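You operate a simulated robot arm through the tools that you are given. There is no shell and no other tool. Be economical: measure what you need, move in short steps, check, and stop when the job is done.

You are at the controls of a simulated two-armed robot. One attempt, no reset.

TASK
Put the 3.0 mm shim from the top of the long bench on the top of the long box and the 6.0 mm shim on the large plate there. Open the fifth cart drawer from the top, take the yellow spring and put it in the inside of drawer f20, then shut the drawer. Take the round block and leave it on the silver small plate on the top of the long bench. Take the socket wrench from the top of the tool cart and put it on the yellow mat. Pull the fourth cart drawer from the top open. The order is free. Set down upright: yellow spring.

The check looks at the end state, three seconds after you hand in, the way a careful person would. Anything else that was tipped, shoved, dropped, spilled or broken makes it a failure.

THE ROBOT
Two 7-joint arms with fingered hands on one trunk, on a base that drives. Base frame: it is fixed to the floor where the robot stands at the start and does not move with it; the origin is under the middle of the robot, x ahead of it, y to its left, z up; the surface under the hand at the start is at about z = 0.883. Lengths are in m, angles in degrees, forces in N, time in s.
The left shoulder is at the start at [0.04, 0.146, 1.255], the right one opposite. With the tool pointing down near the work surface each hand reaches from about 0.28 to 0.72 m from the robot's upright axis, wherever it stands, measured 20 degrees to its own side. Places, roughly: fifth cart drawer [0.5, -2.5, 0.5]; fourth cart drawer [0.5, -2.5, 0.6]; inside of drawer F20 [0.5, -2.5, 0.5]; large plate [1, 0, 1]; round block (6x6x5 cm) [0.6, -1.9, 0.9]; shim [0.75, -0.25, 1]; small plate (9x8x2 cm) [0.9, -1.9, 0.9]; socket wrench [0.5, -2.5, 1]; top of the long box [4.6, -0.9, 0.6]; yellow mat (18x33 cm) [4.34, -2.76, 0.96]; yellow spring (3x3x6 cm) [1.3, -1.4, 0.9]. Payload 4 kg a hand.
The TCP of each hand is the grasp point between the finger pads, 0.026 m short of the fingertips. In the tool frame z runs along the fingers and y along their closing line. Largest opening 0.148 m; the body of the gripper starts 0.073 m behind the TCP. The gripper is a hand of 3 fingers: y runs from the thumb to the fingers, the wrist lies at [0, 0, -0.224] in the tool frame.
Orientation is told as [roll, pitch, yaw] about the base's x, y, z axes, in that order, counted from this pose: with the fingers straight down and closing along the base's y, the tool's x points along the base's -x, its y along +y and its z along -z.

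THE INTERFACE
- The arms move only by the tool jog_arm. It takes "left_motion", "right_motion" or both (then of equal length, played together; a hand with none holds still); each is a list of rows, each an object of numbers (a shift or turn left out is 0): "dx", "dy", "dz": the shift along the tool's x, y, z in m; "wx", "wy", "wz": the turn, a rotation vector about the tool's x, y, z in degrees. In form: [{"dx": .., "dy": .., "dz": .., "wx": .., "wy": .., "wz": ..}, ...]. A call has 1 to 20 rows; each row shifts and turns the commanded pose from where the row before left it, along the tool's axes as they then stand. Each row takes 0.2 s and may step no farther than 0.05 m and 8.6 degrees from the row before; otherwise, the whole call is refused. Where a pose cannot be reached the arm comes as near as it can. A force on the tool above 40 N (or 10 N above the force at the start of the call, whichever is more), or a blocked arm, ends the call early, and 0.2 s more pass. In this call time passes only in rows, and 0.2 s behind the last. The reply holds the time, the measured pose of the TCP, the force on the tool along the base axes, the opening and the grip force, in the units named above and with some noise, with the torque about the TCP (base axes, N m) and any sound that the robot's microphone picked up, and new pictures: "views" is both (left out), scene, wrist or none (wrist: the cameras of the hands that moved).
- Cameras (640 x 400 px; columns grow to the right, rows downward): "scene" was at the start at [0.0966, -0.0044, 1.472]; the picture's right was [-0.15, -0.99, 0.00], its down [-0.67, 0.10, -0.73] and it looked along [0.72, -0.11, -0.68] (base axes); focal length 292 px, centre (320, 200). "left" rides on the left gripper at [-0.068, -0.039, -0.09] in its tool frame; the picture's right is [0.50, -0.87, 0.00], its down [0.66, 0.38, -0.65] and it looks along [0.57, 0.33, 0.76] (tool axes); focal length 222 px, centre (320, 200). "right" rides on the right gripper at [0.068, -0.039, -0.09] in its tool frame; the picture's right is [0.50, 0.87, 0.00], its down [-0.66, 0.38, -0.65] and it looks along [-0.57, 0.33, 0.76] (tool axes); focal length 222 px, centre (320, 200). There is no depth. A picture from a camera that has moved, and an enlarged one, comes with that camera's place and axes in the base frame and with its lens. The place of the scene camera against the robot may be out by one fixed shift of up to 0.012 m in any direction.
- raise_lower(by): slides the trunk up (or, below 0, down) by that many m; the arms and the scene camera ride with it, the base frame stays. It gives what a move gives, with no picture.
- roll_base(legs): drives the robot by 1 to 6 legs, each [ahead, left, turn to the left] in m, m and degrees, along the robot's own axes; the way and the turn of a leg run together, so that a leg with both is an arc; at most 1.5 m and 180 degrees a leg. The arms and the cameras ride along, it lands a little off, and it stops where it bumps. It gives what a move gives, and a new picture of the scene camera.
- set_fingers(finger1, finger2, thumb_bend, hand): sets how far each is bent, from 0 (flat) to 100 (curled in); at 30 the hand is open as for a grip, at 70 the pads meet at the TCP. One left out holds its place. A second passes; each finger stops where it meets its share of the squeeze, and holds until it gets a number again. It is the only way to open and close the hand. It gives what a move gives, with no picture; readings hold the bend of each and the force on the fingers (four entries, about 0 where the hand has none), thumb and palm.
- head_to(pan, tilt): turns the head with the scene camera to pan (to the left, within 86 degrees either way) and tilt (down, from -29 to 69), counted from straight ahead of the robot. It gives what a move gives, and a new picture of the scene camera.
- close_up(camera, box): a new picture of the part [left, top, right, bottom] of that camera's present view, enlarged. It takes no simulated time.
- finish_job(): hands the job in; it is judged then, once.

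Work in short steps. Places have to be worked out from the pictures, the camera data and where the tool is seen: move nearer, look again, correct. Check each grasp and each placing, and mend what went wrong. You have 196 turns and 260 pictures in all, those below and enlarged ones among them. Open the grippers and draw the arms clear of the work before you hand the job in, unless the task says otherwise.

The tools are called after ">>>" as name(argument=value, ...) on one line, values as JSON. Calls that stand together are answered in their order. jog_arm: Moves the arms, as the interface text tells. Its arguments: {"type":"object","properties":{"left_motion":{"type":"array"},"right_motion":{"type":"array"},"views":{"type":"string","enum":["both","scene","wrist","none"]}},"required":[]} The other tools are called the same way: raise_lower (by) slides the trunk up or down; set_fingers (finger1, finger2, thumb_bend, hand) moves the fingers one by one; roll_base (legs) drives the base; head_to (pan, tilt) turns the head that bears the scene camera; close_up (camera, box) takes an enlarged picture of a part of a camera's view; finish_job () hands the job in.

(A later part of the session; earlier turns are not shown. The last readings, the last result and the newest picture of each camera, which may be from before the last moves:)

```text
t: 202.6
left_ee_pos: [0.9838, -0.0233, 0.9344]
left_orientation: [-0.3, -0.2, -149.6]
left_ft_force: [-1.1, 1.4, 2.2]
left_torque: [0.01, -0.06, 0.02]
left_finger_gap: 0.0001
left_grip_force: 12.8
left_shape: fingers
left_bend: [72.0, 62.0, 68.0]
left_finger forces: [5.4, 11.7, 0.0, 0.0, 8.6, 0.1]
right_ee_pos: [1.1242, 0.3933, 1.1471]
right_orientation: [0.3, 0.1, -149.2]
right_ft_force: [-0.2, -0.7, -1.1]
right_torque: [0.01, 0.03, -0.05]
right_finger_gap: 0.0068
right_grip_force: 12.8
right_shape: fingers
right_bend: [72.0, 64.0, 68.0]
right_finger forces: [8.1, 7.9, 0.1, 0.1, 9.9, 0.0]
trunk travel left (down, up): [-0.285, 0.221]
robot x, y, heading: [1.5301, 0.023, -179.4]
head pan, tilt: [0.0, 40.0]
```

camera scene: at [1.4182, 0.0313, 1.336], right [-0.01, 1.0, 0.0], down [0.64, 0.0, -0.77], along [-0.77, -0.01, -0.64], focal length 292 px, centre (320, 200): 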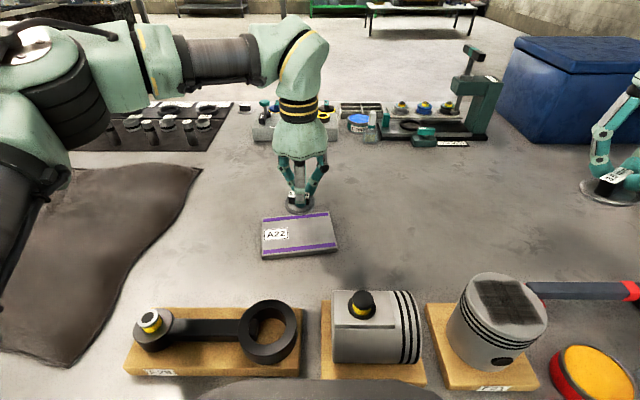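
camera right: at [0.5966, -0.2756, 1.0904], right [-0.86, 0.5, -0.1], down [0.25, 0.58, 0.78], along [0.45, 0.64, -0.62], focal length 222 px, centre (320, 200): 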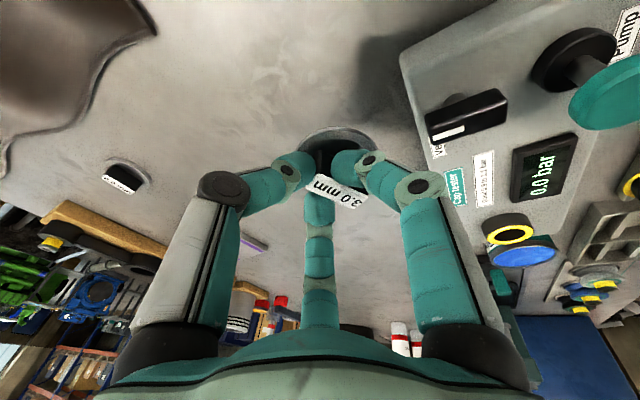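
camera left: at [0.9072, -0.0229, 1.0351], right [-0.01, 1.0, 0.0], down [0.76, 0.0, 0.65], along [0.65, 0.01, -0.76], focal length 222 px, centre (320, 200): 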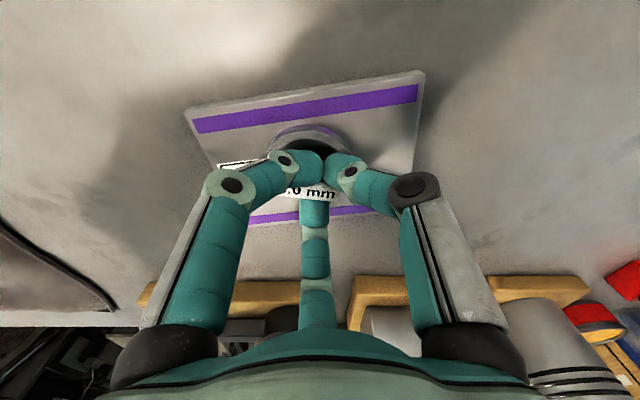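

Contact begins. Release and lift.

>>> set_fingers(hand="left", finger1=50, finger2=50, thumb_bend=50)

>>> jog_arm(left_motion=[{"dz": -0.02}, {"dz": -0.04}, {"dz": -0.04}, {"dz": -0.04}, {"dz": -0.04}, {"dz": -0.04}], views="both")

```text
t: 203.6
left_ee_pos: [0.9842, -0.0234, 0.9345]
left_orientation: [-0.3, -0.2, -149.7]
left_ft_force: [0.5, 0.7, 0.3]
left_torque: [0.02, 0.0, -0.02]
left_finger_gap: 0.0617
left_grip_force: 0.1
left_shape: fingers
left_bend: [50.0, 50.0, 50.0]
left_finger forces: [0.1, 0.0, 0.1, 0.1, 0.0, 0.0]
right_ee_pos: [1.1236, 0.3938, 1.148]
right_orientation: [0.3, 0.1, -149.2]
right_ft_force: [0.3, 0.6, 0.0]
right_torque: [0.0, -0.01, -0.01]
right_finger_gap: 0.0068
right_grip_force: 13.1
right_shape: fingers
right_bend: [72.0, 64.0, 68.0]
right_finger forces: [8.0, 7.9, 0.1, 0.0, 9.9, 0.1]
trunk travel left (down, up): [-0.285, 0.221]
robot x, y, heading: [1.5305, 0.0236, -179.4]
head pan, tilt: [0.0, 40.0]
```

```text
t: 205.0
left_ee_pos: [0.9865, -0.0236, 1.1548]
left_orientation: [-0.3, -0.3, -149.6]
left_ft_force: [-0.4, 0.7, 0.1]
left_torque: [0.02, 0.02, 0.02]
left_finger_gap: 0.0614
left_grip_force: 0.1
left_shape: fingers
left_bend: [50.0, 50.0, 50.0]
left_finger forces: [0.0, 0.1, 0.1, 0.0, 0.1, 0.1]
right_ee_pos: [1.1249, 0.3948, 1.1485]
right_orientation: [0.3, 0.2, -149.2]
right_ft_force: [0.4, 0.6, -1.2]
right_torque: [-0.01, 0.04, 0.01]
right_finger_gap: 0.0069
right_grip_force: 12.9
right_shape: fingers
right_bend: [72.0, 64.0, 68.0]
right_finger forces: [7.9, 8.0, 0.0, 0.1, 9.9, 0.0]
trunk travel left (down, up): [-0.285, 0.221]
robot x, y, heading: [1.5306, 0.024, -179.8]
head pan, tilt: [0.0, 40.0]
camera scene: at [1.4193, 0.0301, 1.3361], right [-0.01, 1.0, 0.0], down [0.64, 0.01, -0.77], along [-0.77, -0.01, -0.64], focal length 292 px, centre (320, 200)
camera left: at [0.9094, -0.0226, 1.2462], right [-0.01, 1.0, 0.0], down [0.76, 0.0, 0.65], along [0.65, 0.01, -0.76], focal length 222 px, centre (320, 200)
```

scene: 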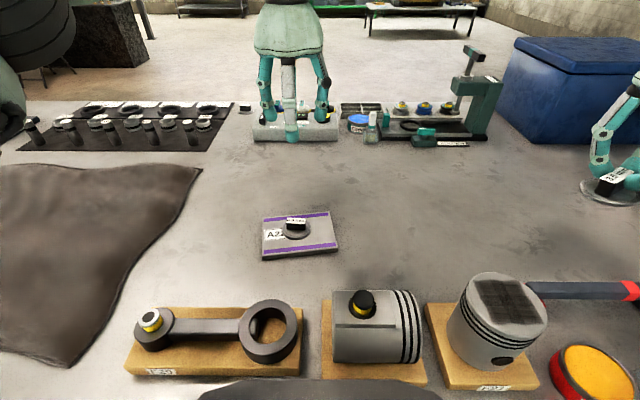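
left: 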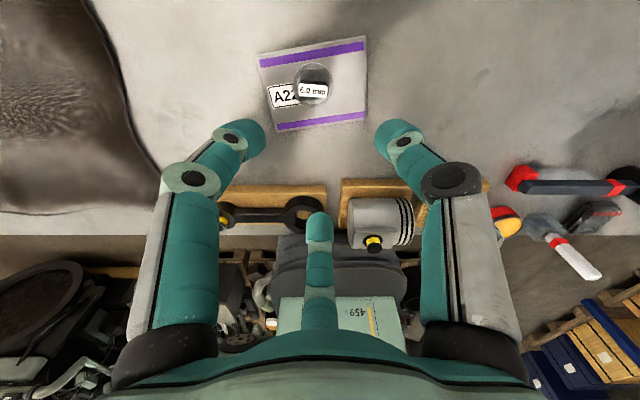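

The 6.0 mm shim is on the plate. Now raise the trunk, back off, and go along to the spring rack.

>>> raise_lower(by=0.14)

>>> roll_base(legs=[[-0.4, 0, 0], [0, 1.22, 0]])

>>> head_to(pan=10, tilt=45)

```text
t: 206.7
left_ee_pos: [0.9853, -0.023, 1.295]
left_orientation: [-0.2, -0.3, -149.6]
left_ft_force: [-0.1, 0.2, 0.4]
left_torque: [0.0, 0.02, -0.02]
left_finger_gap: 0.0619
left_grip_force: 0.0
left_shape: fingers
left_bend: [50.0, 50.0, 50.0]
left_finger forces: [0.1, 0.0, 0.1, 0.0, 0.0, 0.0]
right_ee_pos: [1.1233, 0.3944, 1.2871]
right_orientation: [0.2, 0.1, -149.2]
right_ft_force: [0.4, -0.1, -1.1]
right_torque: [-0.01, 0.05, -0.02]
right_finger_gap: 0.0068
right_grip_force: 13.0
right_shape: fingers
right_bend: [72.0, 64.0, 68.0]
right_finger forces: [8.0, 7.9, 0.1, 0.0, 9.9, 0.0]
trunk travel left (down, up): [-0.425, 0.081]
robot x, y, heading: [1.5292, 0.0212, -179.6]
head pan, tilt: [0.0, 40.0]
```

```text
t: 214.9
left_ee_pos: [1.3892, -1.2266, 1.2947]
left_orientation: [-0.3, -0.1, -150.0]
left_ft_force: [0.1, 0.1, -0.2]
left_torque: [0.02, 0.01, 0.01]
left_finger_gap: 0.0615
left_grip_force: 0.0
left_shape: fingers
left_bend: [50.0, 50.0, 50.0]
left_finger forces: [0.0, 0.0, 0.0, 0.1, 0.1, 0.0]
right_ee_pos: [1.5291, -0.8111, 1.2867]
right_orientation: [0.4, 0.2, -149.6]
right_ft_force: [0.1, 0.3, -1.9]
right_torque: [0.03, 0.0, 0.03]
right_finger_gap: 0.0068
right_grip_force: 12.9
right_shape: fingers
right_bend: [72.0, 64.0, 68.0]
right_finger forces: [8.0, 7.8, 0.0, 0.1, 9.9, 0.0]
trunk travel left (down, up): [-0.425, 0.081]
robot x, y, heading: [1.9341, -1.1864, -179.8]
head pan, tilt: [0.0, 40.0]
camera scene: at [1.8213, -1.1773, 1.4763], right [0.0, 1.0, 0.0], down [0.64, 0.0, -0.77], along [-0.77, 0.0, -0.64], focal length 292 px, centre (320, 200)
```

scene: 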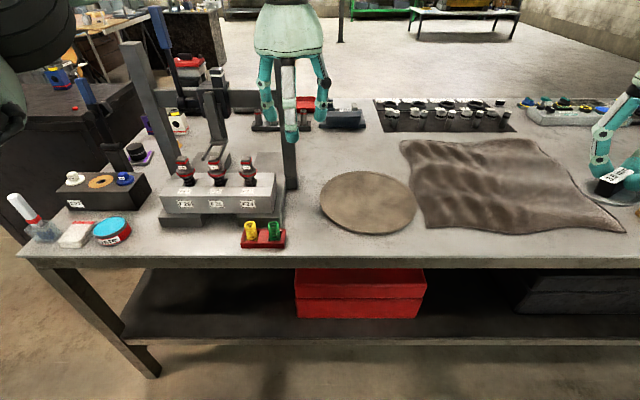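

```text
t: 215.6
left_ee_pos: [1.3882, -1.2282, 1.2957]
left_orientation: [-0.3, -0.2, -149.9]
left_ft_force: [0.7, -0.8, 0.1]
left_torque: [0.0, 0.0, -0.01]
left_finger_gap: 0.0617
left_grip_force: 0.2
left_shape: fingers
left_bend: [50.0, 50.0, 50.0]
left_finger forces: [0.1, 0.1, 0.0, 0.0, 0.0, 0.0]
right_ee_pos: [1.5298, -0.8117, 1.2872]
right_orientation: [0.2, 0.2, -149.6]
right_ft_force: [-0.1, -1.3, -1.3]
right_torque: [0.05, 0.03, 0.02]
right_finger_gap: 0.0069
right_grip_force: 12.7
right_shape: fingers
right_bend: [72.0, 64.0, 68.0]
right_finger forces: [7.9, 7.9, 0.1, 0.0, 9.9, 0.0]
trunk travel left (down, up): [-0.425, 0.081]
robot x, y, heading: [1.9315, -1.1871, -180.0]
head pan, tilt: [10.0, 45.0]
camera scene: at [1.8262, -1.1923, 1.4691], right [-0.18, 0.98, 0.0], down [0.7, 0.12, -0.71], along [-0.7, -0.12, -0.71], focal length 292 px, centre (320, 200)
```

scene: 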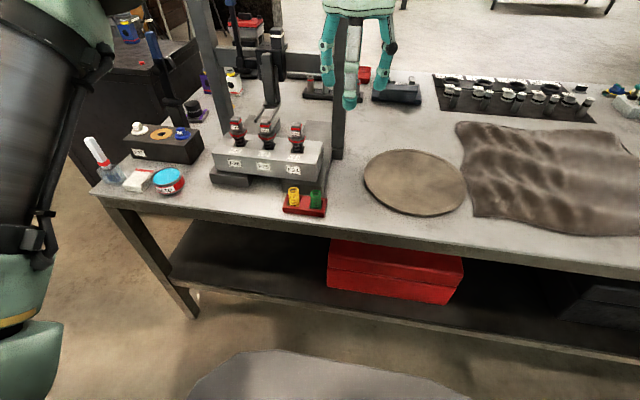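

>>> close_up(camera="scene", box=[200, 110, 350, 225])

```text
3.48 times, centred on (275, 168) of scene
camera zoom: at [1.8262, -1.1923, 1.4691], right [-0.18, 0.98, 0.0], down [0.7, 0.12, -0.71], along [-0.7, -0.12, -0.71], focal length 1018 px, centre (476, 313)
```

zoom: 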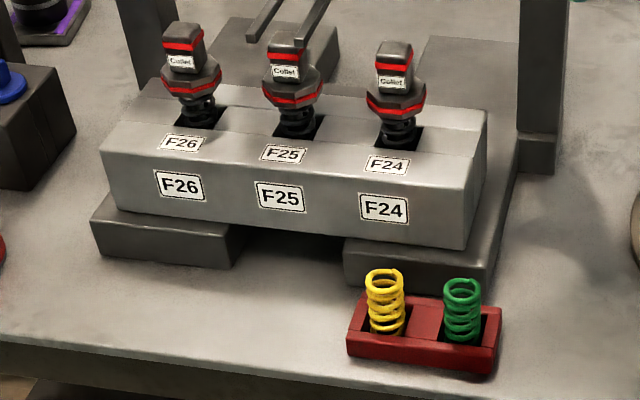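

Spring top at ≈[1.285,-1.355], z≈0.945, free-standing in the rack; green at y≈-1.296. I retract the hand, drive 0.2 ahead, twist to yaw -120 so no digit faces the green one.

>>> jog_arm(left_motion=[{"dx": 0.0289, "dy": 0.0167}, {"dx": 0.0289, "dy": 0.0167}, {"dx": 0.0289, "dy": 0.0167}, {"wz": -7.5}, {"wz": -7.5}, {"wz": -7.5}, {"wz": -7.5}], views="none")

>>> roll_base(legs=[[0.2, 0.0, 0]])

>>> set_fingers(hand="left", finger1=53, finger2=53, thumb_bend=53)

```text
t: 217.2
left_ee_pos: [1.4892, -1.228, 1.2948]
left_orientation: [-0.3, 0.0, -119.9]
left_ft_force: [-0.9, 0.4, -0.1]
left_torque: [-0.03, 0.01, 0.01]
left_finger_gap: 0.0616
left_grip_force: 0.0
left_shape: fingers
left_bend: [50.0, 50.0, 50.0]
left_finger forces: [0.1, 0.0, 0.0, 0.0, 0.1, 0.0]
right_ee_pos: [1.529, -0.8129, 1.2873]
right_orientation: [0.2, 0.2, -149.7]
right_ft_force: [0.0, 0.0, -1.1]
right_torque: [0.01, 0.02, 0.01]
right_finger_gap: 0.0066
right_grip_force: 13.2
right_shape: fingers
right_bend: [72.0, 64.0, 68.0]
right_finger forces: [8.0, 7.9, 0.1, 0.0, 9.9, 0.1]
trunk travel left (down, up): [-0.425, 0.081]
robot x, y, heading: [1.9298, -1.1876, -180.0]
head pan, tilt: [10.0, 45.0]
```

```text
t: 218.8
left_ee_pos: [1.2942, -1.2286, 1.2965]
left_orientation: [-0.5, -0.1, -120.2]
left_ft_force: [0.4, -1.0, -0.2]
left_torque: [0.0, 0.0, -0.03]
left_finger_gap: 0.0617
left_grip_force: 0.0
left_shape: fingers
left_bend: [50.0, 50.0, 50.0]
left_finger forces: [0.1, 0.0, 0.1, 0.0, 0.0, 0.0]
right_ee_pos: [1.3346, -0.8114, 1.2892]
right_orientation: [0.2, 0.0, -149.6]
right_ft_force: [0.2, -0.3, -0.9]
right_torque: [0.0, 0.04, -0.01]
right_finger_gap: 0.0069
right_grip_force: 13.2
right_shape: fingers
right_bend: [72.0, 64.0, 68.0]
right_finger forces: [8.1, 7.9, 0.1, 0.0, 10.0, 0.0]
trunk travel left (down, up): [-0.425, 0.081]
robot x, y, heading: [1.7324, -1.1875, -179.9]
head pan, tilt: [10.0, 45.0]
camera scene: at [1.6316, -1.1926, 1.4694], right [-0.18, 0.98, 0.0], down [0.69, 0.12, -0.71], along [-0.7, -0.12, -0.71], focal length 292 px, centre (320, 200)
```

scene: 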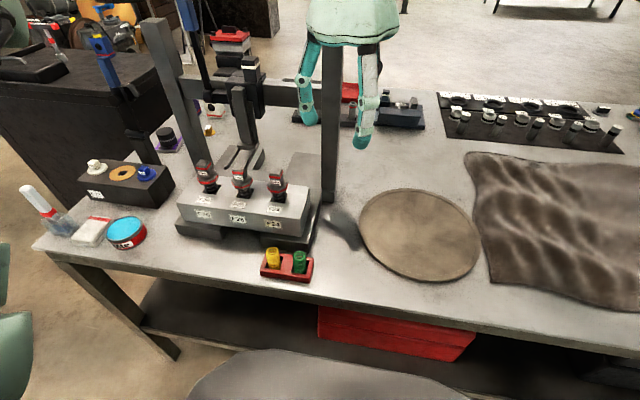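

```text
t: 219.8
left_ee_pos: [1.29, -1.2286, 1.2947]
left_orientation: [-0.4, 0.0, -119.9]
left_ft_force: [-0.4, 1.0, 0.4]
left_torque: [-0.01, -0.01, 0.05]
left_finger_gap: 0.053
left_grip_force: 0.0
left_shape: fingers
left_bend: [53.0, 53.0, 53.0]
left_finger forces: [0.1, 0.0, 0.1, 0.1, 0.0, 0.1]
right_ee_pos: [1.3299, -0.8126, 1.2876]
right_orientation: [0.3, 0.3, -149.6]
right_ft_force: [-0.3, 0.1, -1.2]
right_torque: [0.0, 0.09, 0.0]
right_finger_gap: 0.0065
right_grip_force: 13.1
right_shape: fingers
right_bend: [72.0, 64.0, 68.0]
right_finger forces: [8.0, 7.8, 0.0, 0.0, 9.9, 0.1]
trunk travel left (down, up): [-0.425, 0.081]
robot x, y, heading: [1.7332, -1.1866, -179.7]
head pan, tilt: [10.0, 45.0]
```

Move over the spring and lower to z≈1.06, then look.

>>> jog_arm(left_motion=[{"dx": -0.0373, "dy": 0.0204}, {"dx": -0.0373, "dy": 0.0204}, {"dx": -0.0373, "dy": 0.0204}, {"dz": 0.045}, {"dz": 0.045}, {"dz": 0.045}, {"dz": 0.045}, {"dz": 0.045}], views="both")

```text
t: 221.6
left_ee_pos: [1.2856, -1.3548, 1.0673]
left_orientation: [-0.4, 0.2, -120.2]
left_ft_force: [-0.3, 0.6, 0.5]
left_torque: [-0.02, -0.01, 0.01]
left_finger_gap: 0.0526
left_grip_force: 0.1
left_shape: fingers
left_bend: [53.0, 53.0, 53.0]
left_finger forces: [0.0, 0.0, 0.0, 0.0, 0.0, 0.0]
right_ee_pos: [1.329, -0.8138, 1.2871]
right_orientation: [0.3, 0.2, -149.5]
right_ft_force: [0.2, 0.6, -0.6]
right_torque: [0.0, 0.02, -0.01]
right_finger_gap: 0.0069
right_grip_force: 12.5
right_shape: fingers
right_bend: [72.0, 64.0, 68.0]
right_finger forces: [8.1, 7.8, 0.0, 0.1, 9.9, 0.0]
trunk travel left (down, up): [-0.425, 0.081]
robot x, y, heading: [1.7353, -1.1885, -179.8]
head pan, tilt: [10.0, 45.0]
camera scene: at [1.626, -1.1932, 1.4689], right [-0.18, 0.98, 0.0], down [0.7, 0.12, -0.71], along [-0.7, -0.12, -0.71], focal length 292 px, centre (320, 200)
camera left: at [1.2187, -1.3934, 1.1586], right [-0.5, 0.87, 0.01], down [0.66, 0.38, 0.65], along [0.56, 0.33, -0.76], focal length 222 px, centre (320, 200)
```

scene: 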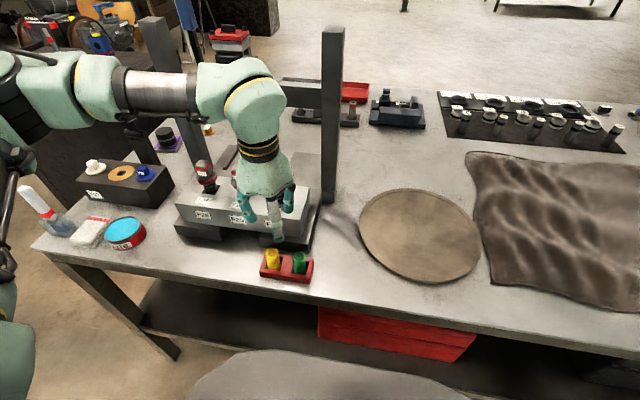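
left: 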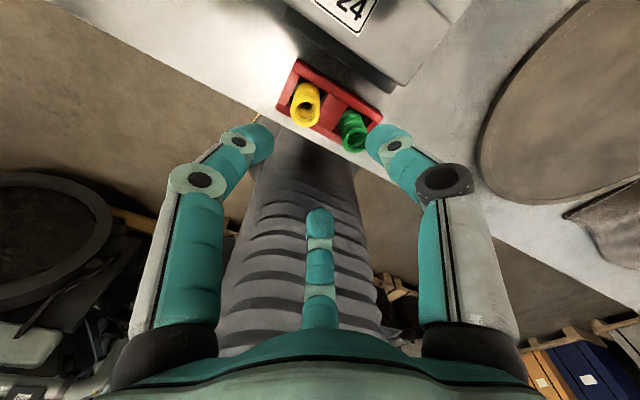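

I enlarge the wrist view to refine the spring's position.

>>> close_up(camera="left", box=[240, 40, 400, 160])

```text
3.33 times, centred on (320, 100) of left
camera zoom: at [1.2187, -1.3934, 1.1586], right [-0.5, 0.87, 0.01], down [0.66, 0.38, 0.65], along [0.56, 0.33, -0.76], focal length 740 px, centre (320, 533)
```

zoom: 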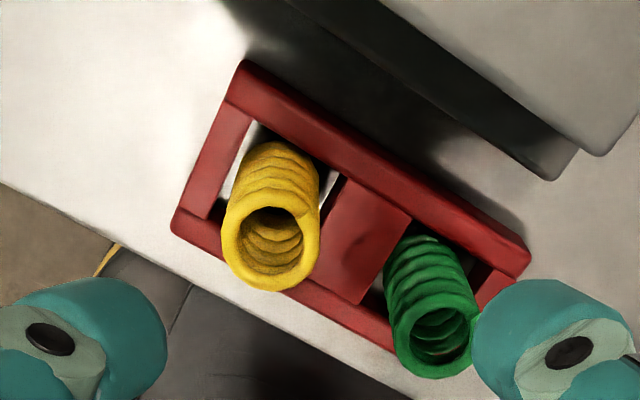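

Spring centre refined to [1.287,-1.369]. Correct and descend to z≈0.975.

>>> jog_arm(left_motion=[{"dx": -0.0114, "dy": 0.0083}, {"dz": 0.03}, {"dz": 0.03}, {"dz": 0.03}], views="wrist")

>>> close_up(camera="left", box=[200, 60, 440, 220])

```text
t: 222.6
left_ee_pos: [1.2857, -1.3681, 0.9785]
left_orientation: [-0.4, 0.0, -120.2]
left_ft_force: [-0.5, 0.2, 0.5]
left_torque: [0.0, -0.01, -0.04]
left_finger_gap: 0.0527
left_grip_force: 0.0
left_shape: fingers
left_bend: [53.0, 53.0, 53.0]
left_finger forces: [0.0, 0.0, 0.0, 0.0, 0.0, 0.1]
right_ee_pos: [1.3307, -0.8133, 1.2877]
right_orientation: [0.4, 0.2, -149.6]
right_ft_force: [0.1, 0.5, -1.9]
right_torque: [0.04, 0.05, -0.01]
right_finger_gap: 0.0067
right_grip_force: 12.3
right_shape: fingers
right_bend: [72.0, 64.0, 68.0]
right_finger forces: [8.0, 7.9, 0.0, 0.0, 9.9, 0.1]
trunk travel left (down, up): [-0.425, 0.081]
robot x, y, heading: [1.7362, -1.1847, -179.9]
head pan, tilt: [10.0, 45.0]
camera left: at [1.2192, -1.4075, 1.069], right [-0.5, 0.87, 0.01], down [0.66, 0.37, 0.65], along [0.56, 0.33, -0.76], focal length 222 px, centre (320, 200)
```

left: 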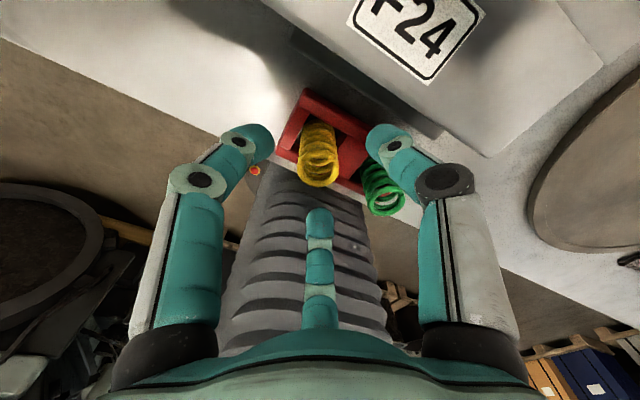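

```text
2.50 times, centred on (320, 140) of left
camera zoom: at [1.2192, -1.4075, 1.069], right [-0.5, 0.87, 0.01], down [0.66, 0.37, 0.65], along [0.56, 0.33, -0.76], focal length 555 px, centre (320, 350)
```

zoom: 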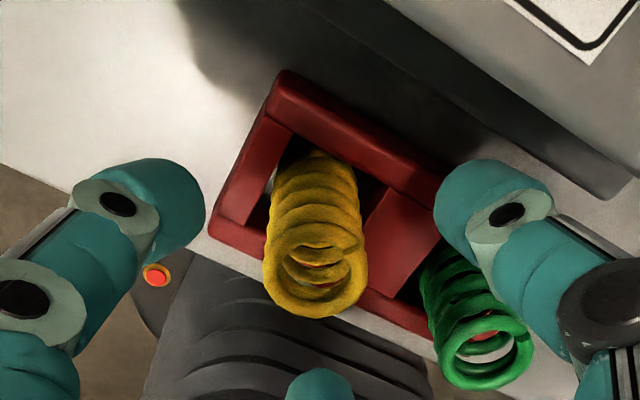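

Clearances look fine. Descend to ≈0.943 and close.

>>> jog_arm(left_motion=[{"dz": 0.018}, {"dz": 0.017}], views="wrist")

>>> set_fingers(hand="left", finger1=70, finger2=70, thumb_bend=70)

>>> close_up(camera="left", box=[200, 60, 440, 260])

```text
t: 223.2
left_ee_pos: [1.2857, -1.3685, 0.9441]
left_orientation: [-0.4, 0.0, -120.1]
left_ft_force: [0.4, 0.4, 0.0]
left_torque: [0.01, 0.02, -0.04]
left_finger_gap: 0.0525
left_grip_force: 0.0
left_shape: fingers
left_bend: [53.0, 53.0, 53.0]
left_finger forces: [0.1, 0.0, 0.0, 0.0, 0.1, 0.0]
right_ee_pos: [1.3299, -0.8136, 1.2882]
right_orientation: [0.3, 0.1, -149.5]
right_ft_force: [-0.5, 1.4, -1.6]
right_torque: [0.01, 0.0, -0.01]
right_finger_gap: 0.0069
right_grip_force: 13.4
right_shape: fingers
right_bend: [72.0, 64.0, 68.0]
right_finger forces: [7.9, 7.9, 0.1, 0.0, 10.0, 0.1]
trunk travel left (down, up): [-0.425, 0.081]
robot x, y, heading: [1.7277, -1.187, -179.9]
head pan, tilt: [10.0, 45.0]
camera left: at [1.2183, -1.4073, 1.0338], right [-0.5, 0.87, 0.01], down [0.66, 0.38, 0.65], along [0.56, 0.33, -0.76], focal length 222 px, centre (320, 200)
```

left: 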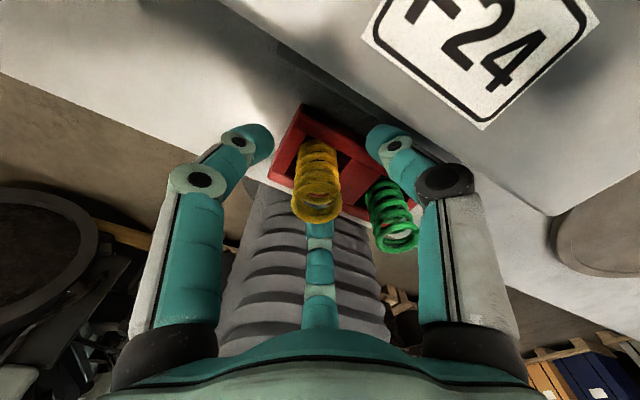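

```text
t: 224.2
left_ee_pos: [1.2862, -1.3684, 0.9438]
left_orientation: [-0.5, -0.1, -120.1]
left_ft_force: [0.5, 0.6, 0.6]
left_torque: [0.0, 0.01, 0.0]
left_finger_gap: 0.0183
left_grip_force: 9.7
left_shape: fingers
left_bend: [63.0, 62.0, 66.0]
left_finger forces: [6.5, 6.5, 0.0, 0.0, 7.0, 0.0]
right_ee_pos: [1.3309, -0.8121, 1.2884]
right_orientation: [0.3, 0.1, -149.7]
right_ft_force: [0.1, 0.3, -2.7]
right_torque: [-0.01, 0.02, -0.01]
right_finger_gap: 0.0071
right_grip_force: 12.8
right_shape: fingers
right_bend: [72.0, 64.0, 68.0]
right_finger forces: [8.0, 8.0, 0.1, 0.0, 9.9, 0.0]
trunk travel left (down, up): [-0.425, 0.081]
robot x, y, heading: [1.7324, -1.1847, -179.8]
head pan, tilt: [10.0, 45.0]
```

```text
2.00 times, centred on (320, 160) of left
camera zoom: at [1.2184, -1.4069, 1.0343], right [-0.5, 0.87, 0.01], down [0.66, 0.38, 0.65], along [0.56, 0.33, -0.76], focal length 444 px, centre (320, 280)
```

zoom: 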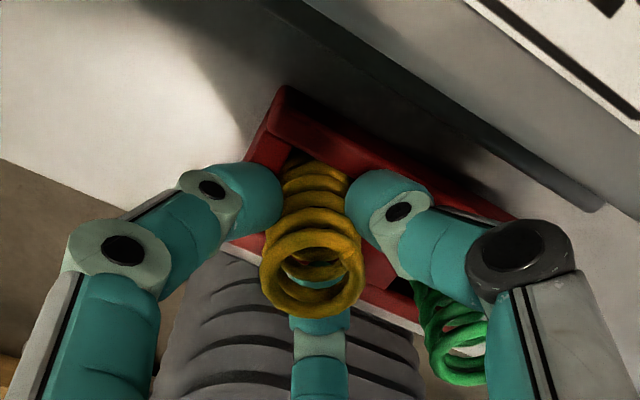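

The spring is gripped evenly. Lift straight up and check.

>>> jog_arm(left_motion=[{"dz": -0.01}, {"dz": -0.03}, {"dz": -0.04}, {"dz": -0.04}, {"dz": -0.04}, {"dz": -0.04}, {"dz": -0.04}], views="both")

```text
t: 225.8
left_ee_pos: [1.2894, -1.3693, 1.1848]
left_orientation: [-0.3, -0.1, -120.1]
left_ft_force: [0.5, 0.1, -0.6]
left_torque: [0.0, 0.02, -0.02]
left_finger_gap: 0.0186
left_grip_force: 10.3
left_shape: fingers
left_bend: [63.0, 62.0, 66.0]
left_finger forces: [6.5, 6.4, 0.0, 0.0, 6.9, 0.1]
right_ee_pos: [1.3308, -0.811, 1.2882]
right_orientation: [0.3, 0.1, -149.5]
right_ft_force: [-0.3, 0.1, -1.4]
right_torque: [0.03, -0.02, 0.03]
right_finger_gap: 0.0066
right_grip_force: 13.2
right_shape: fingers
right_bend: [72.0, 64.0, 68.0]
right_finger forces: [8.0, 7.9, 0.0, 0.0, 9.9, 0.0]
trunk travel left (down, up): [-0.425, 0.081]
robot x, y, heading: [1.7335, -1.1884, -179.8]
head pan, tilt: [10.0, 45.0]
camera scene: at [1.6278, -1.192, 1.4691], right [-0.18, 0.98, 0.0], down [0.7, 0.12, -0.71], along [-0.7, -0.12, -0.71], focal length 292 px, centre (320, 200)
camera left: at [1.2216, -1.4078, 1.2754], right [-0.5, 0.87, 0.0], down [0.66, 0.38, 0.65], along [0.56, 0.33, -0.76], focal length 222 px, centre (320, 200)
```

scene: 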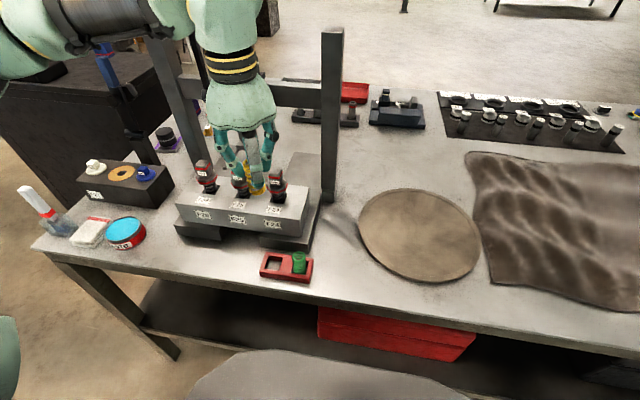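
left: 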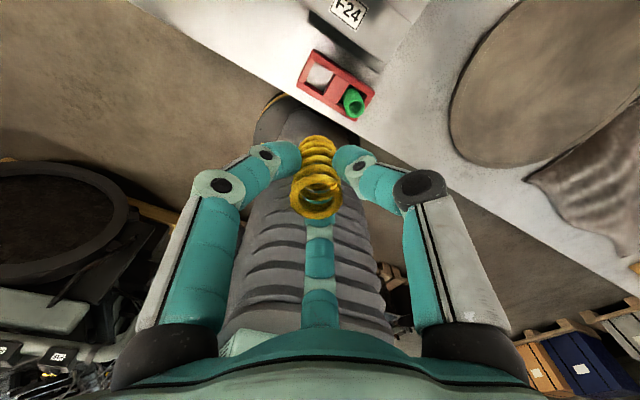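

Spring held upright. I retrace: back out, around the cart on the y≈-3.4 line, to the cart's front.

>>> roll_base(legs=[[-0.25, 0, 0], [0, 1.2, 0], [0, 1.0, 0], [1.3, 0, 0], [1.25, 0, 0]])

```text
t: 250.2
left_ee_pos: [-1.0254, -3.5316, 1.1839]
left_orientation: [-0.4, 0.0, -120.6]
left_ft_force: [-0.6, 0.1, -0.4]
left_torque: [0.04, 0.0, 0.0]
left_finger_gap: 0.0185
left_grip_force: 10.1
left_shape: fingers
left_bend: [63.0, 62.0, 66.0]
left_finger forces: [6.5, 6.3, 0.1, 0.1, 6.9, 0.1]
right_ee_pos: [-0.9762, -2.9733, 1.2869]
right_orientation: [0.2, 0.1, -150.2]
right_ft_force: [-0.2, 0.2, -1.1]
right_torque: [0.0, 0.04, -0.01]
right_finger_gap: 0.0067
right_grip_force: 12.9
right_shape: fingers
right_bend: [72.0, 64.0, 68.0]
right_finger forces: [8.0, 7.8, 0.0, 0.0, 9.8, 0.1]
trunk travel left (down, up): [-0.425, 0.081]
robot x, y, heading: [-0.5798, -3.3546, 179.4]
head pan, tilt: [10.0, 45.0]
camera scene: at [-0.6841, -3.358, 1.4691], right [-0.16, 0.99, 0.0], down [0.7, 0.12, -0.71], along [-0.7, -0.12, -0.71], focal length 292 px, centre (320, 200)
```

scene: 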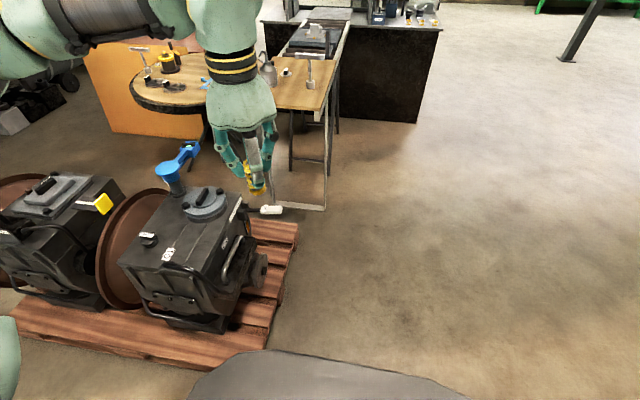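

I turn right 180° (away from the machines) and slide left in front of the cart.

>>> roll_base(legs=[[0, 0, -90], [0, 0, -89.4], [0, 0.69, 0]])

>>> head_to(pan=0, tilt=40)

```text
t: 261.6
left_ee_pos: [-0.125, -2.4895, 1.1843]
left_orientation: [-0.3, 0.0, 59.4]
left_ft_force: [-0.4, -0.2, -0.8]
left_torque: [0.0, -0.02, -0.02]
left_finger_gap: 0.0184
left_grip_force: 9.2
left_shape: fingers
left_bend: [63.0, 63.0, 66.0]
left_finger forces: [6.5, 5.9, 0.0, 0.0, 6.8, 0.1]
right_ee_pos: [-0.1725, -3.0464, 1.2866]
right_orientation: [0.3, 0.2, 29.9]
right_ft_force: [1.1, 0.0, -1.1]
right_torque: [-0.02, 0.01, 0.0]
right_finger_gap: 0.0062
right_grip_force: 12.8
right_shape: fingers
right_bend: [72.0, 64.0, 68.0]
right_finger forces: [7.6, 7.6, 0.1, 0.0, 9.7, 0.1]
trunk travel left (down, up): [-0.425, 0.081]
robot x, y, heading: [-0.5712, -2.6662, -0.4]
head pan, tilt: [10.0, 45.0]
camera scene: at [-0.4768, -2.6469, 1.469], right [0.17, -0.99, 0.0], down [-0.7, -0.12, -0.71], along [0.7, 0.12, -0.71], focal length 292 px, centre (320, 200)
```

scene: 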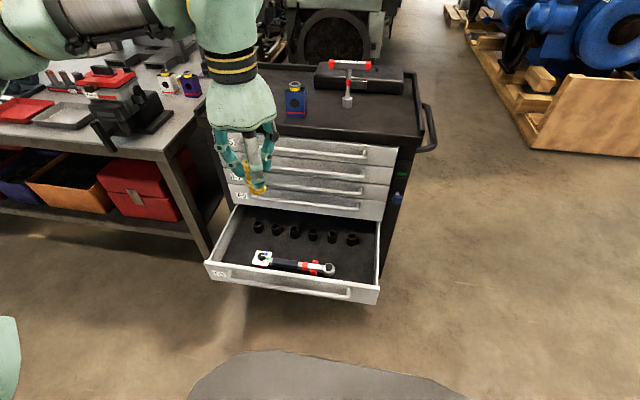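

```text
t: 262.4
left_ee_pos: [-0.1242, -2.4881, 1.1842]
left_orientation: [-0.4, 0.0, 59.4]
left_ft_force: [-0.4, 0.0, -0.4]
left_torque: [0.0, -0.03, -0.03]
left_finger_gap: 0.0187
left_grip_force: 9.7
left_shape: fingers
left_bend: [63.0, 63.0, 66.0]
left_finger forces: [6.5, 6.0, 0.0, 0.1, 6.8, 0.1]
right_ee_pos: [-0.1724, -3.0456, 1.2866]
right_orientation: [0.3, 0.1, 29.9]
right_ft_force: [-0.1, -0.2, -2.1]
right_torque: [0.0, -0.03, 0.0]
right_finger_gap: 0.0062
right_grip_force: 12.4
right_shape: fingers
right_bend: [72.0, 64.0, 68.0]
right_finger forces: [7.6, 7.7, 0.0, 0.1, 9.7, 0.0]
trunk travel left (down, up): [-0.425, 0.081]
robot x, y, heading: [-0.5714, -2.6694, -0.3]
head pan, tilt: [0.0, 40.0]
camera scene: at [-0.4719, -2.6594, 1.4763], right [-0.01, -1.0, 0.0], down [-0.64, 0.0, -0.77], along [0.77, 0.0, -0.64], focal length 292 px, centre (320, 200)
```

scene: 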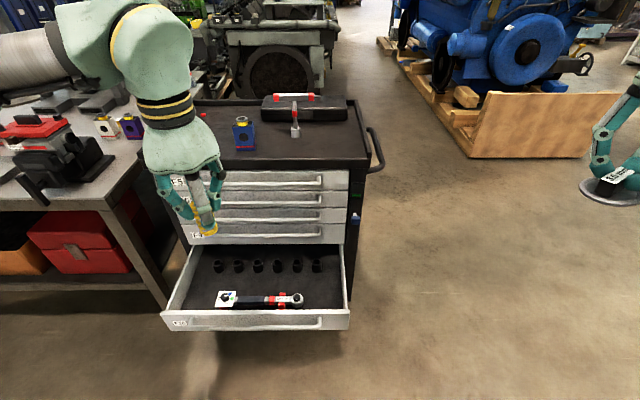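

Free spot in the drawer: about x≈0.207, y≈-2.54 between the sockets and the wrench. I rotate the hand to yaw 0, lower the trunk, then drive ahead.

>>> jog_arm(left_motion=[{"wz": 7.4}, {"wz": 7.4}, {"wz": 7.4}, {"wz": 7.4}, {"wz": 7.4}, {"wz": 7.4}, {"wz": 7.4}, {"wz": 7.4}], views="none")

>>> raise_lower(by=-0.4)

>>> roll_base(legs=[[0.25, 0.0, 0]])

```text
t: 264.1
left_ee_pos: [-0.1235, -2.4872, 1.1852]
left_orientation: [-0.2, -0.3, 0.1]
left_ft_force: [0.7, -0.1, -0.1]
left_torque: [-0.01, 0.05, 0.03]
left_finger_gap: 0.0183
left_grip_force: 9.4
left_shape: fingers
left_bend: [63.0, 63.0, 66.0]
left_finger forces: [6.4, 6.0, 0.0, 0.0, 6.8, 0.1]
right_ee_pos: [-0.1721, -3.0456, 1.287]
right_orientation: [0.3, 0.3, 29.9]
right_ft_force: [0.6, -0.3, -1.1]
right_torque: [0.0, 0.01, -0.02]
right_finger_gap: 0.0065
right_grip_force: 12.7
right_shape: fingers
right_bend: [72.0, 64.0, 68.0]
right_finger forces: [7.6, 7.6, 0.0, 0.0, 9.7, 0.0]
trunk travel left (down, up): [-0.425, 0.081]
robot x, y, heading: [-0.5703, -2.6647, -0.5]
head pan, tilt: [0.0, 40.0]
```

```text
t: 268.0
left_ee_pos: [-0.1254, -2.4882, 0.7827]
left_orientation: [-0.2, -0.3, 0.3]
left_ft_force: [-0.9, 0.0, 0.0]
left_torque: [-0.02, 0.04, 0.01]
left_finger_gap: 0.0186
left_grip_force: 10.0
left_shape: fingers
left_bend: [63.0, 63.0, 66.0]
left_finger forces: [6.5, 6.0, 0.1, 0.0, 6.8, 0.0]
right_ee_pos: [-0.1707, -3.0452, 0.8861]
right_orientation: [0.3, 0.1, 29.8]
right_ft_force: [0.6, 0.1, -1.0]
right_torque: [-0.05, 0.0, 0.01]
right_finger_gap: 0.0059
right_grip_force: 12.6
right_shape: fingers
right_bend: [72.0, 64.0, 68.0]
right_finger forces: [7.6, 7.6, 0.0, 0.1, 9.6, 0.1]
trunk travel left (down, up): [-0.025, 0.481]
robot x, y, heading: [-0.5688, -2.67, -0.6]
head pan, tilt: [0.0, 40.0]
```

```text
t: 269.8
left_ee_pos: [0.1275, -2.4893, 0.7832]
left_orientation: [-0.3, -0.3, 0.3]
left_ft_force: [0.4, 0.1, -0.5]
left_torque: [-0.03, -0.02, 0.05]
left_finger_gap: 0.0186
left_grip_force: 9.5
left_shape: fingers
left_bend: [63.0, 63.0, 66.0]
left_finger forces: [6.5, 6.0, 0.0, 0.1, 6.8, 0.1]
right_ee_pos: [0.0808, -3.047, 0.8862]
right_orientation: [0.3, 0.2, 29.8]
right_ft_force: [0.0, 0.3, -0.9]
right_torque: [0.0, 0.0, 0.01]
right_finger_gap: 0.0058
right_grip_force: 12.3
right_shape: fingers
right_bend: [72.0, 64.0, 68.0]
right_finger forces: [7.5, 7.9, 0.1, 0.0, 9.6, 0.0]
trunk travel left (down, up): [-0.025, 0.481]
robot x, y, heading: [-0.3163, -2.6674, -0.4]
head pan, tilt: [0.0, 40.0]
camera scene: at [-0.2193, -2.6615, 1.0757], right [-0.01, -1.0, 0.0], down [-0.64, 0.0, -0.77], along [0.77, -0.01, -0.64], focal length 292 px, centre (320, 200)
```

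scene: 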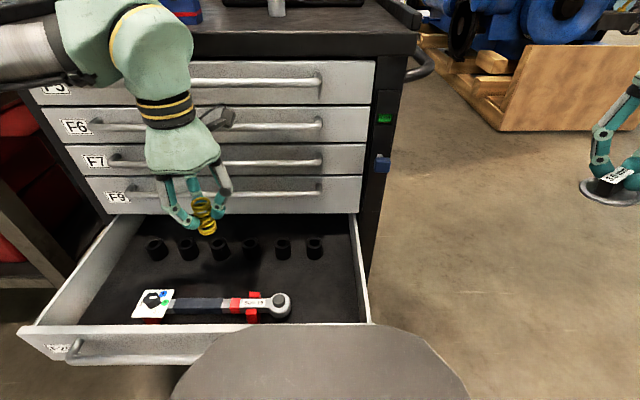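

I move over the spot and lower to z≈0.60, then look.

>>> jog_arm(left_motion=[{"dx": -0.04, "dy": -0.025}, {"dx": -0.04, "dy": -0.025}, {"dz": 0.04}, {"dz": 0.04}, {"dz": 0.04}, {"dz": 0.04}, {"dz": 0.02}], views="both")

```text
t: 270.7
left_ee_pos: [0.2119, -2.5413, 0.7451]
left_orientation: [-1.2, -2.4, 0.1]
left_ft_force: [-12.0, 3.3, 14.4]
left_torque: [-0.86, -2.12, -0.26]
left_finger_gap: 0.0184
left_grip_force: 9.2
left_shape: fingers
left_bend: [62.0, 63.0, 66.0]
left_finger forces: [6.5, 6.1, 0.1, 0.0, 6.8, 0.1]
right_ee_pos: [0.0795, -3.045, 0.8872]
right_orientation: [0.3, 0.2, 29.9]
right_ft_force: [0.2, 0.5, -1.9]
right_torque: [-0.02, 0.04, 0.02]
right_finger_gap: 0.0062
right_grip_force: 12.9
right_shape: fingers
right_bend: [72.0, 64.0, 68.0]
right_finger forces: [7.7, 7.9, 0.0, 0.0, 9.7, 0.0]
trunk travel left (down, up): [-0.025, 0.481]
robot x, y, heading: [-0.32, -2.6713, -0.5]
head pan, tilt: [0.0, 40.0]
stopped in row 4 (left hand): the force on the tool passed its limit at 60 N (the readings are from after the stop); the commanded pose is now the measured one
camera scene: at [-0.2212, -2.6612, 1.076], right [-0.01, -1.0, 0.0], down [-0.64, 0.0, -0.77], along [0.77, 0.0, -0.64], focal length 292 px, centre (320, 200)
camera left: at [0.2764, -2.5778, 0.8391], right [-0.5, -0.87, 0.0], down [-0.68, 0.39, 0.62], along [-0.53, 0.31, -0.79], focal length 222 px, centre (320, 200)
```

scene: 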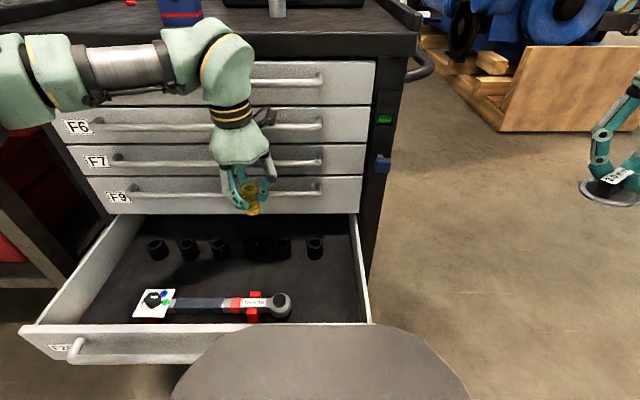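
left: 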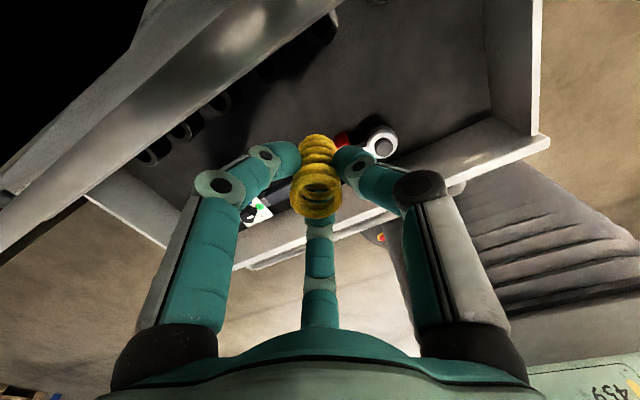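

The wrist-camera bracket on the cart side touched a drawer handle. I go up, back out, and turn the hand to yaw ≈120 so that the bracket faces away from the cart.

>>> jog_arm(left_motion=[{"dz": -0.02}, {"dz": -0.03, "dx": 0.01}, {"dx": 0.04}, {"dx": 0.04}, {"wz": -8}, {"wz": -8}, {"wz": -8}, {"wz": -8}, {"wz": -8}, {"wz": -8}, {"wz": -8}, {"wz": -8}, {"wz": -8}, {"wz": -8}, {"wz": -8}, {"wz": -8}, {"wz": -8}, {"wz": -8}, {"wz": -8}], views="both")

```text
t: 274.7
left_ee_pos: [0.122, -2.5403, 0.789]
left_orientation: [-1.4, 1.9, 120.3]
left_ft_force: [0.1, -1.0, -0.2]
left_torque: [0.02, -0.01, 0.0]
left_finger_gap: 0.0183
left_grip_force: 9.8
left_shape: fingers
left_bend: [62.0, 63.0, 66.0]
left_finger forces: [6.5, 6.2, 0.0, 0.0, 6.9, 0.0]
right_ee_pos: [0.0806, -3.0464, 0.8872]
right_orientation: [0.3, 0.2, 29.9]
right_ft_force: [0.0, 0.5, -1.8]
right_torque: [-0.03, 0.0, 0.01]
right_finger_gap: 0.0062
right_grip_force: 13.1
right_shape: fingers
right_bend: [72.0, 64.0, 68.0]
right_finger forces: [7.7, 7.9, 0.0, 0.0, 9.8, 0.0]
trunk travel left (down, up): [-0.025, 0.481]
robot x, y, heading: [-0.3176, -2.6698, -0.1]
head pan, tilt: [0.0, 40.0]
camera scene: at [-0.22, -2.6613, 1.0758], right [-0.01, -1.0, 0.0], down [-0.64, 0.0, -0.77], along [0.77, 0.0, -0.64], focal length 292 px, centre (320, 200)
camera left: at [0.1181, -2.4598, 0.8776], right [1.0, 0.01, 0.04], down [-0.02, -0.75, 0.67], along [0.03, -0.67, -0.74], focal length 222 px, centre (320, 200)
```

scene: 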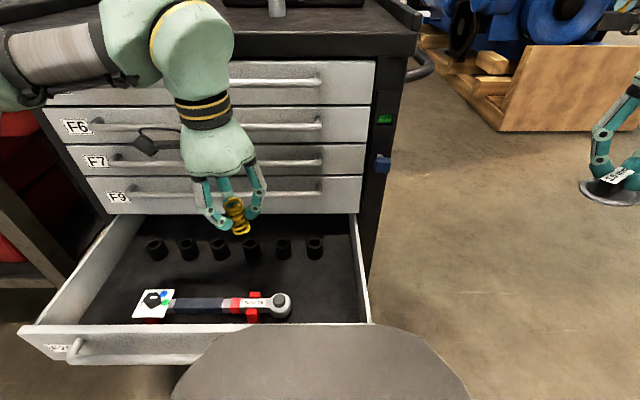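
left: 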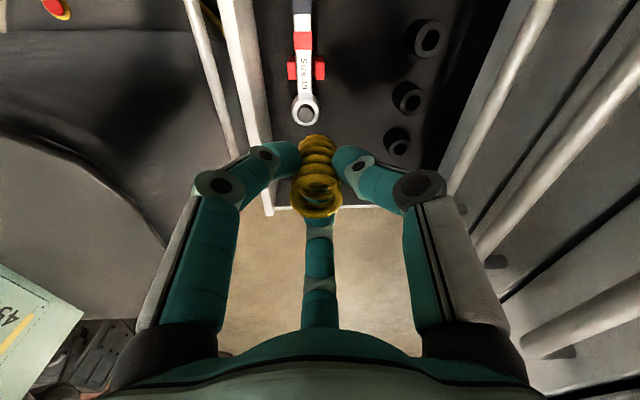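

The bracket now faces +y. Lane between wrench and sockets is centred at x≈0.197; I level the tilt, move over [0.197,-2.56] and lower to z≈0.62.

>>> jog_arm(left_motion=[{"dx": 0.0274, "dy": -0.0275, "wx": 2.3, "wy": -0.3}, {"dx": 0.0274, "dy": -0.0275}, {"dz": 0.04}, {"dz": 0.04}, {"dz": 0.04}, {"dz": 0.04}], views="both")

```text
t: 276.1
left_ee_pos: [0.2069, -2.5601, 0.6318]
left_orientation: [-3.5, 1.8, 120.1]
left_ft_force: [0.9, -0.3, 0.0]
left_torque: [-0.01, 0.02, -0.01]
left_finger_gap: 0.0187
left_grip_force: 10.1
left_shape: fingers
left_bend: [62.0, 63.0, 66.0]
left_finger forces: [6.4, 6.2, 0.0, 0.0, 6.7, 0.0]
right_ee_pos: [0.0813, -3.0455, 0.8867]
right_orientation: [0.4, 0.2, 29.9]
right_ft_force: [0.0, -0.4, -2.0]
right_torque: [0.02, 0.0, 0.01]
right_finger_gap: 0.0064
right_grip_force: 12.4
right_shape: fingers
right_bend: [72.0, 64.0, 68.0]
right_finger forces: [7.7, 7.9, 0.0, 0.0, 9.5, 0.0]
trunk travel left (down, up): [-0.025, 0.481]
robot x, y, heading: [-0.3196, -2.6695, -0.4]
head pan, tilt: [0.0, 40.0]
camera scene: at [-0.2196, -2.6612, 1.0758], right [-0.01, -1.0, 0.0], down [-0.64, 0.0, -0.77], along [0.77, 0.0, -0.64], focal length 292 px, centre (320, 200)
camera left: at [0.2006, -2.4813, 0.7236], right [1.0, 0.0, 0.07], down [-0.04, -0.76, 0.65], along [0.05, -0.65, -0.76], focal length 222 px, centre (320, 200)
```

scene: 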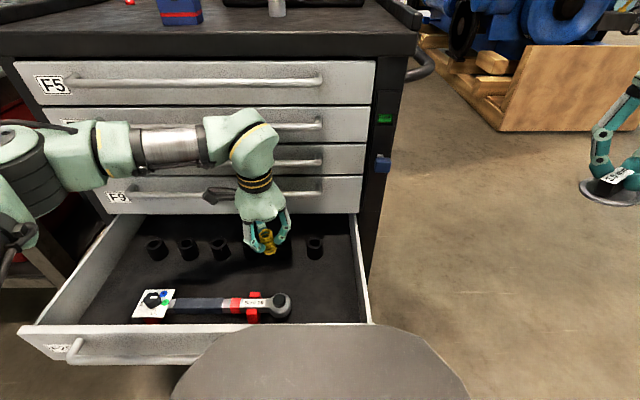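
left: 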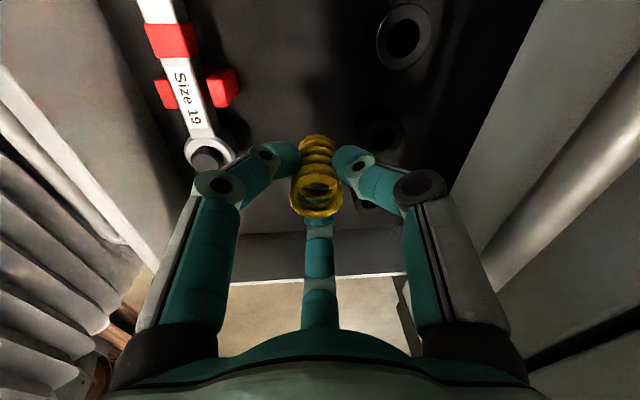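

Sign of the tilt fix was off; I correct it (wx -3.5, wy -1.8), shift 1.5 cm back to the lane centre and lower to ≈0.57.

>>> jog_arm(left_motion=[{"dx": -0.0075, "dy": 0.013, "wx": -3.5, "wy": -1.8}, {"dz": 0.02}, {"dz": 0.02}, {"dz": 0.02}], views="both")

```text
t: 277.1
left_ee_pos: [0.1928, -2.5585, 0.5724]
left_orientation: [-0.1, -0.2, 120.2]
left_ft_force: [0.4, -0.2, 0.2]
left_torque: [0.03, -0.02, -0.01]
left_finger_gap: 0.0182
left_grip_force: 9.7
left_shape: fingers
left_bend: [62.0, 63.0, 66.0]
left_finger forces: [6.5, 6.3, 0.0, 0.0, 6.8, 0.0]
right_ee_pos: [0.081, -3.047, 0.8868]
right_orientation: [0.4, 0.2, 29.9]
right_ft_force: [0.4, -0.3, -1.1]
right_torque: [-0.02, 0.02, 0.0]
right_finger_gap: 0.0061
right_grip_force: 12.7
right_shape: fingers
right_bend: [72.0, 64.0, 68.0]
right_finger forces: [7.7, 7.7, 0.0, 0.0, 9.6, 0.0]
trunk travel left (down, up): [-0.025, 0.481]
robot x, y, heading: [-0.3199, -2.6663, -0.4]
head pan, tilt: [0.0, 40.0]
camera scene: at [-0.2198, -2.6612, 1.0758], right [-0.01, -1.0, 0.0], down [-0.64, 0.0, -0.77], along [0.77, 0.0, -0.64], focal length 292 px, centre (320, 200)
camera left: at [0.193, -2.4808, 0.6626], right [1.0, 0.0, 0.0], down [0.0, -0.76, 0.65], along [0.0, -0.65, -0.76], focal length 222 px, centre (320, 200)
```

scene: 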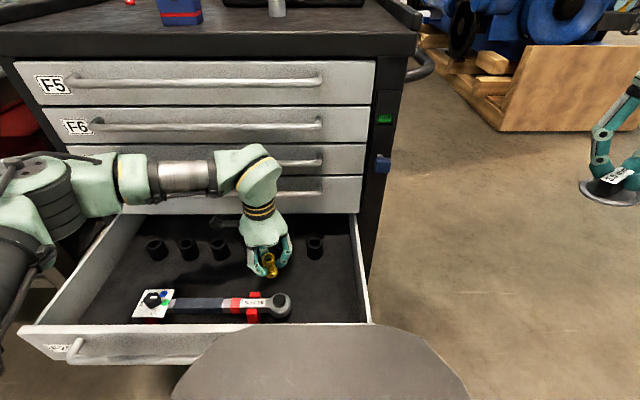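
left: 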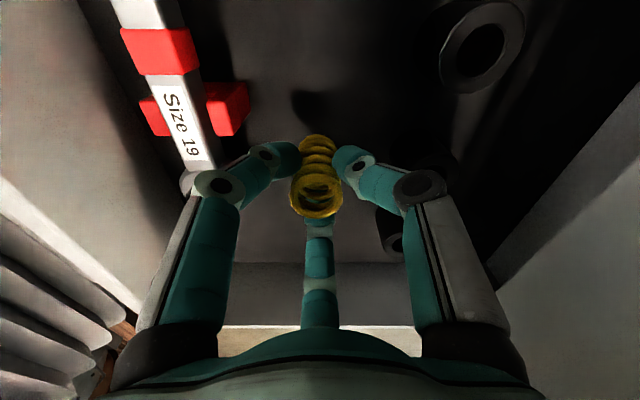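

Lane is clear. Lower gently in 4 mm rows.

>>> jog_arm(left_motion=[{"dz": 0.005}, {"dz": 0.005}, {"dz": 0.004}, {"dz": 0.004}, {"dz": 0.004}], views="none")

>>> close_up(camera="scene", box=[200, 190, 340, 330])

```text
t: 278.3
left_ee_pos: [0.1938, -2.5592, 0.5503]
left_orientation: [0.0, -0.2, 120.3]
left_ft_force: [-0.1, 0.4, -1.2]
left_torque: [0.01, 0.02, 0.03]
left_finger_gap: 0.0183
left_grip_force: 10.0
left_shape: fingers
left_bend: [62.0, 63.0, 66.0]
left_finger forces: [6.5, 6.3, 0.0, 0.0, 6.9, 0.1]
right_ee_pos: [0.0815, -3.0461, 0.8857]
right_orientation: [0.3, 0.2, 29.9]
right_ft_force: [0.7, -0.4, -0.6]
right_torque: [0.0, 0.0, 0.01]
right_finger_gap: 0.0061
right_grip_force: 12.1
right_shape: fingers
right_bend: [72.0, 64.0, 68.0]
right_finger forces: [7.7, 7.9, 0.1, 0.0, 9.6, 0.0]
trunk travel left (down, up): [-0.025, 0.481]
robot x, y, heading: [-0.3194, -2.6656, -0.5]
head pan, tilt: [0.0, 40.0]
```

```text
2.86 times, centred on (270, 260) of scene
camera zoom: at [-0.22, -2.6613, 1.0758], right [-0.01, -1.0, 0.0], down [-0.64, 0.0, -0.77], along [0.77, 0.0, -0.64], focal length 836 px, centre (463, 29)
```

zoom: 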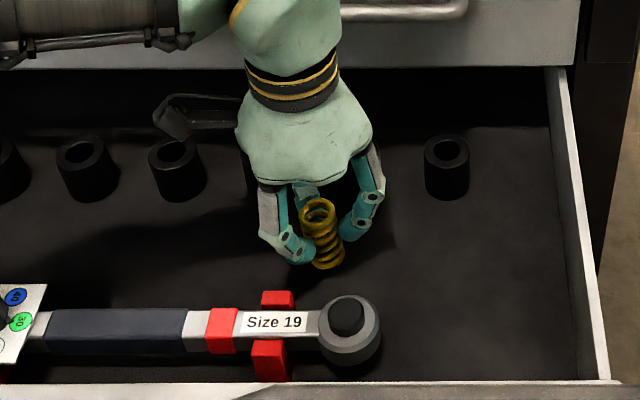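

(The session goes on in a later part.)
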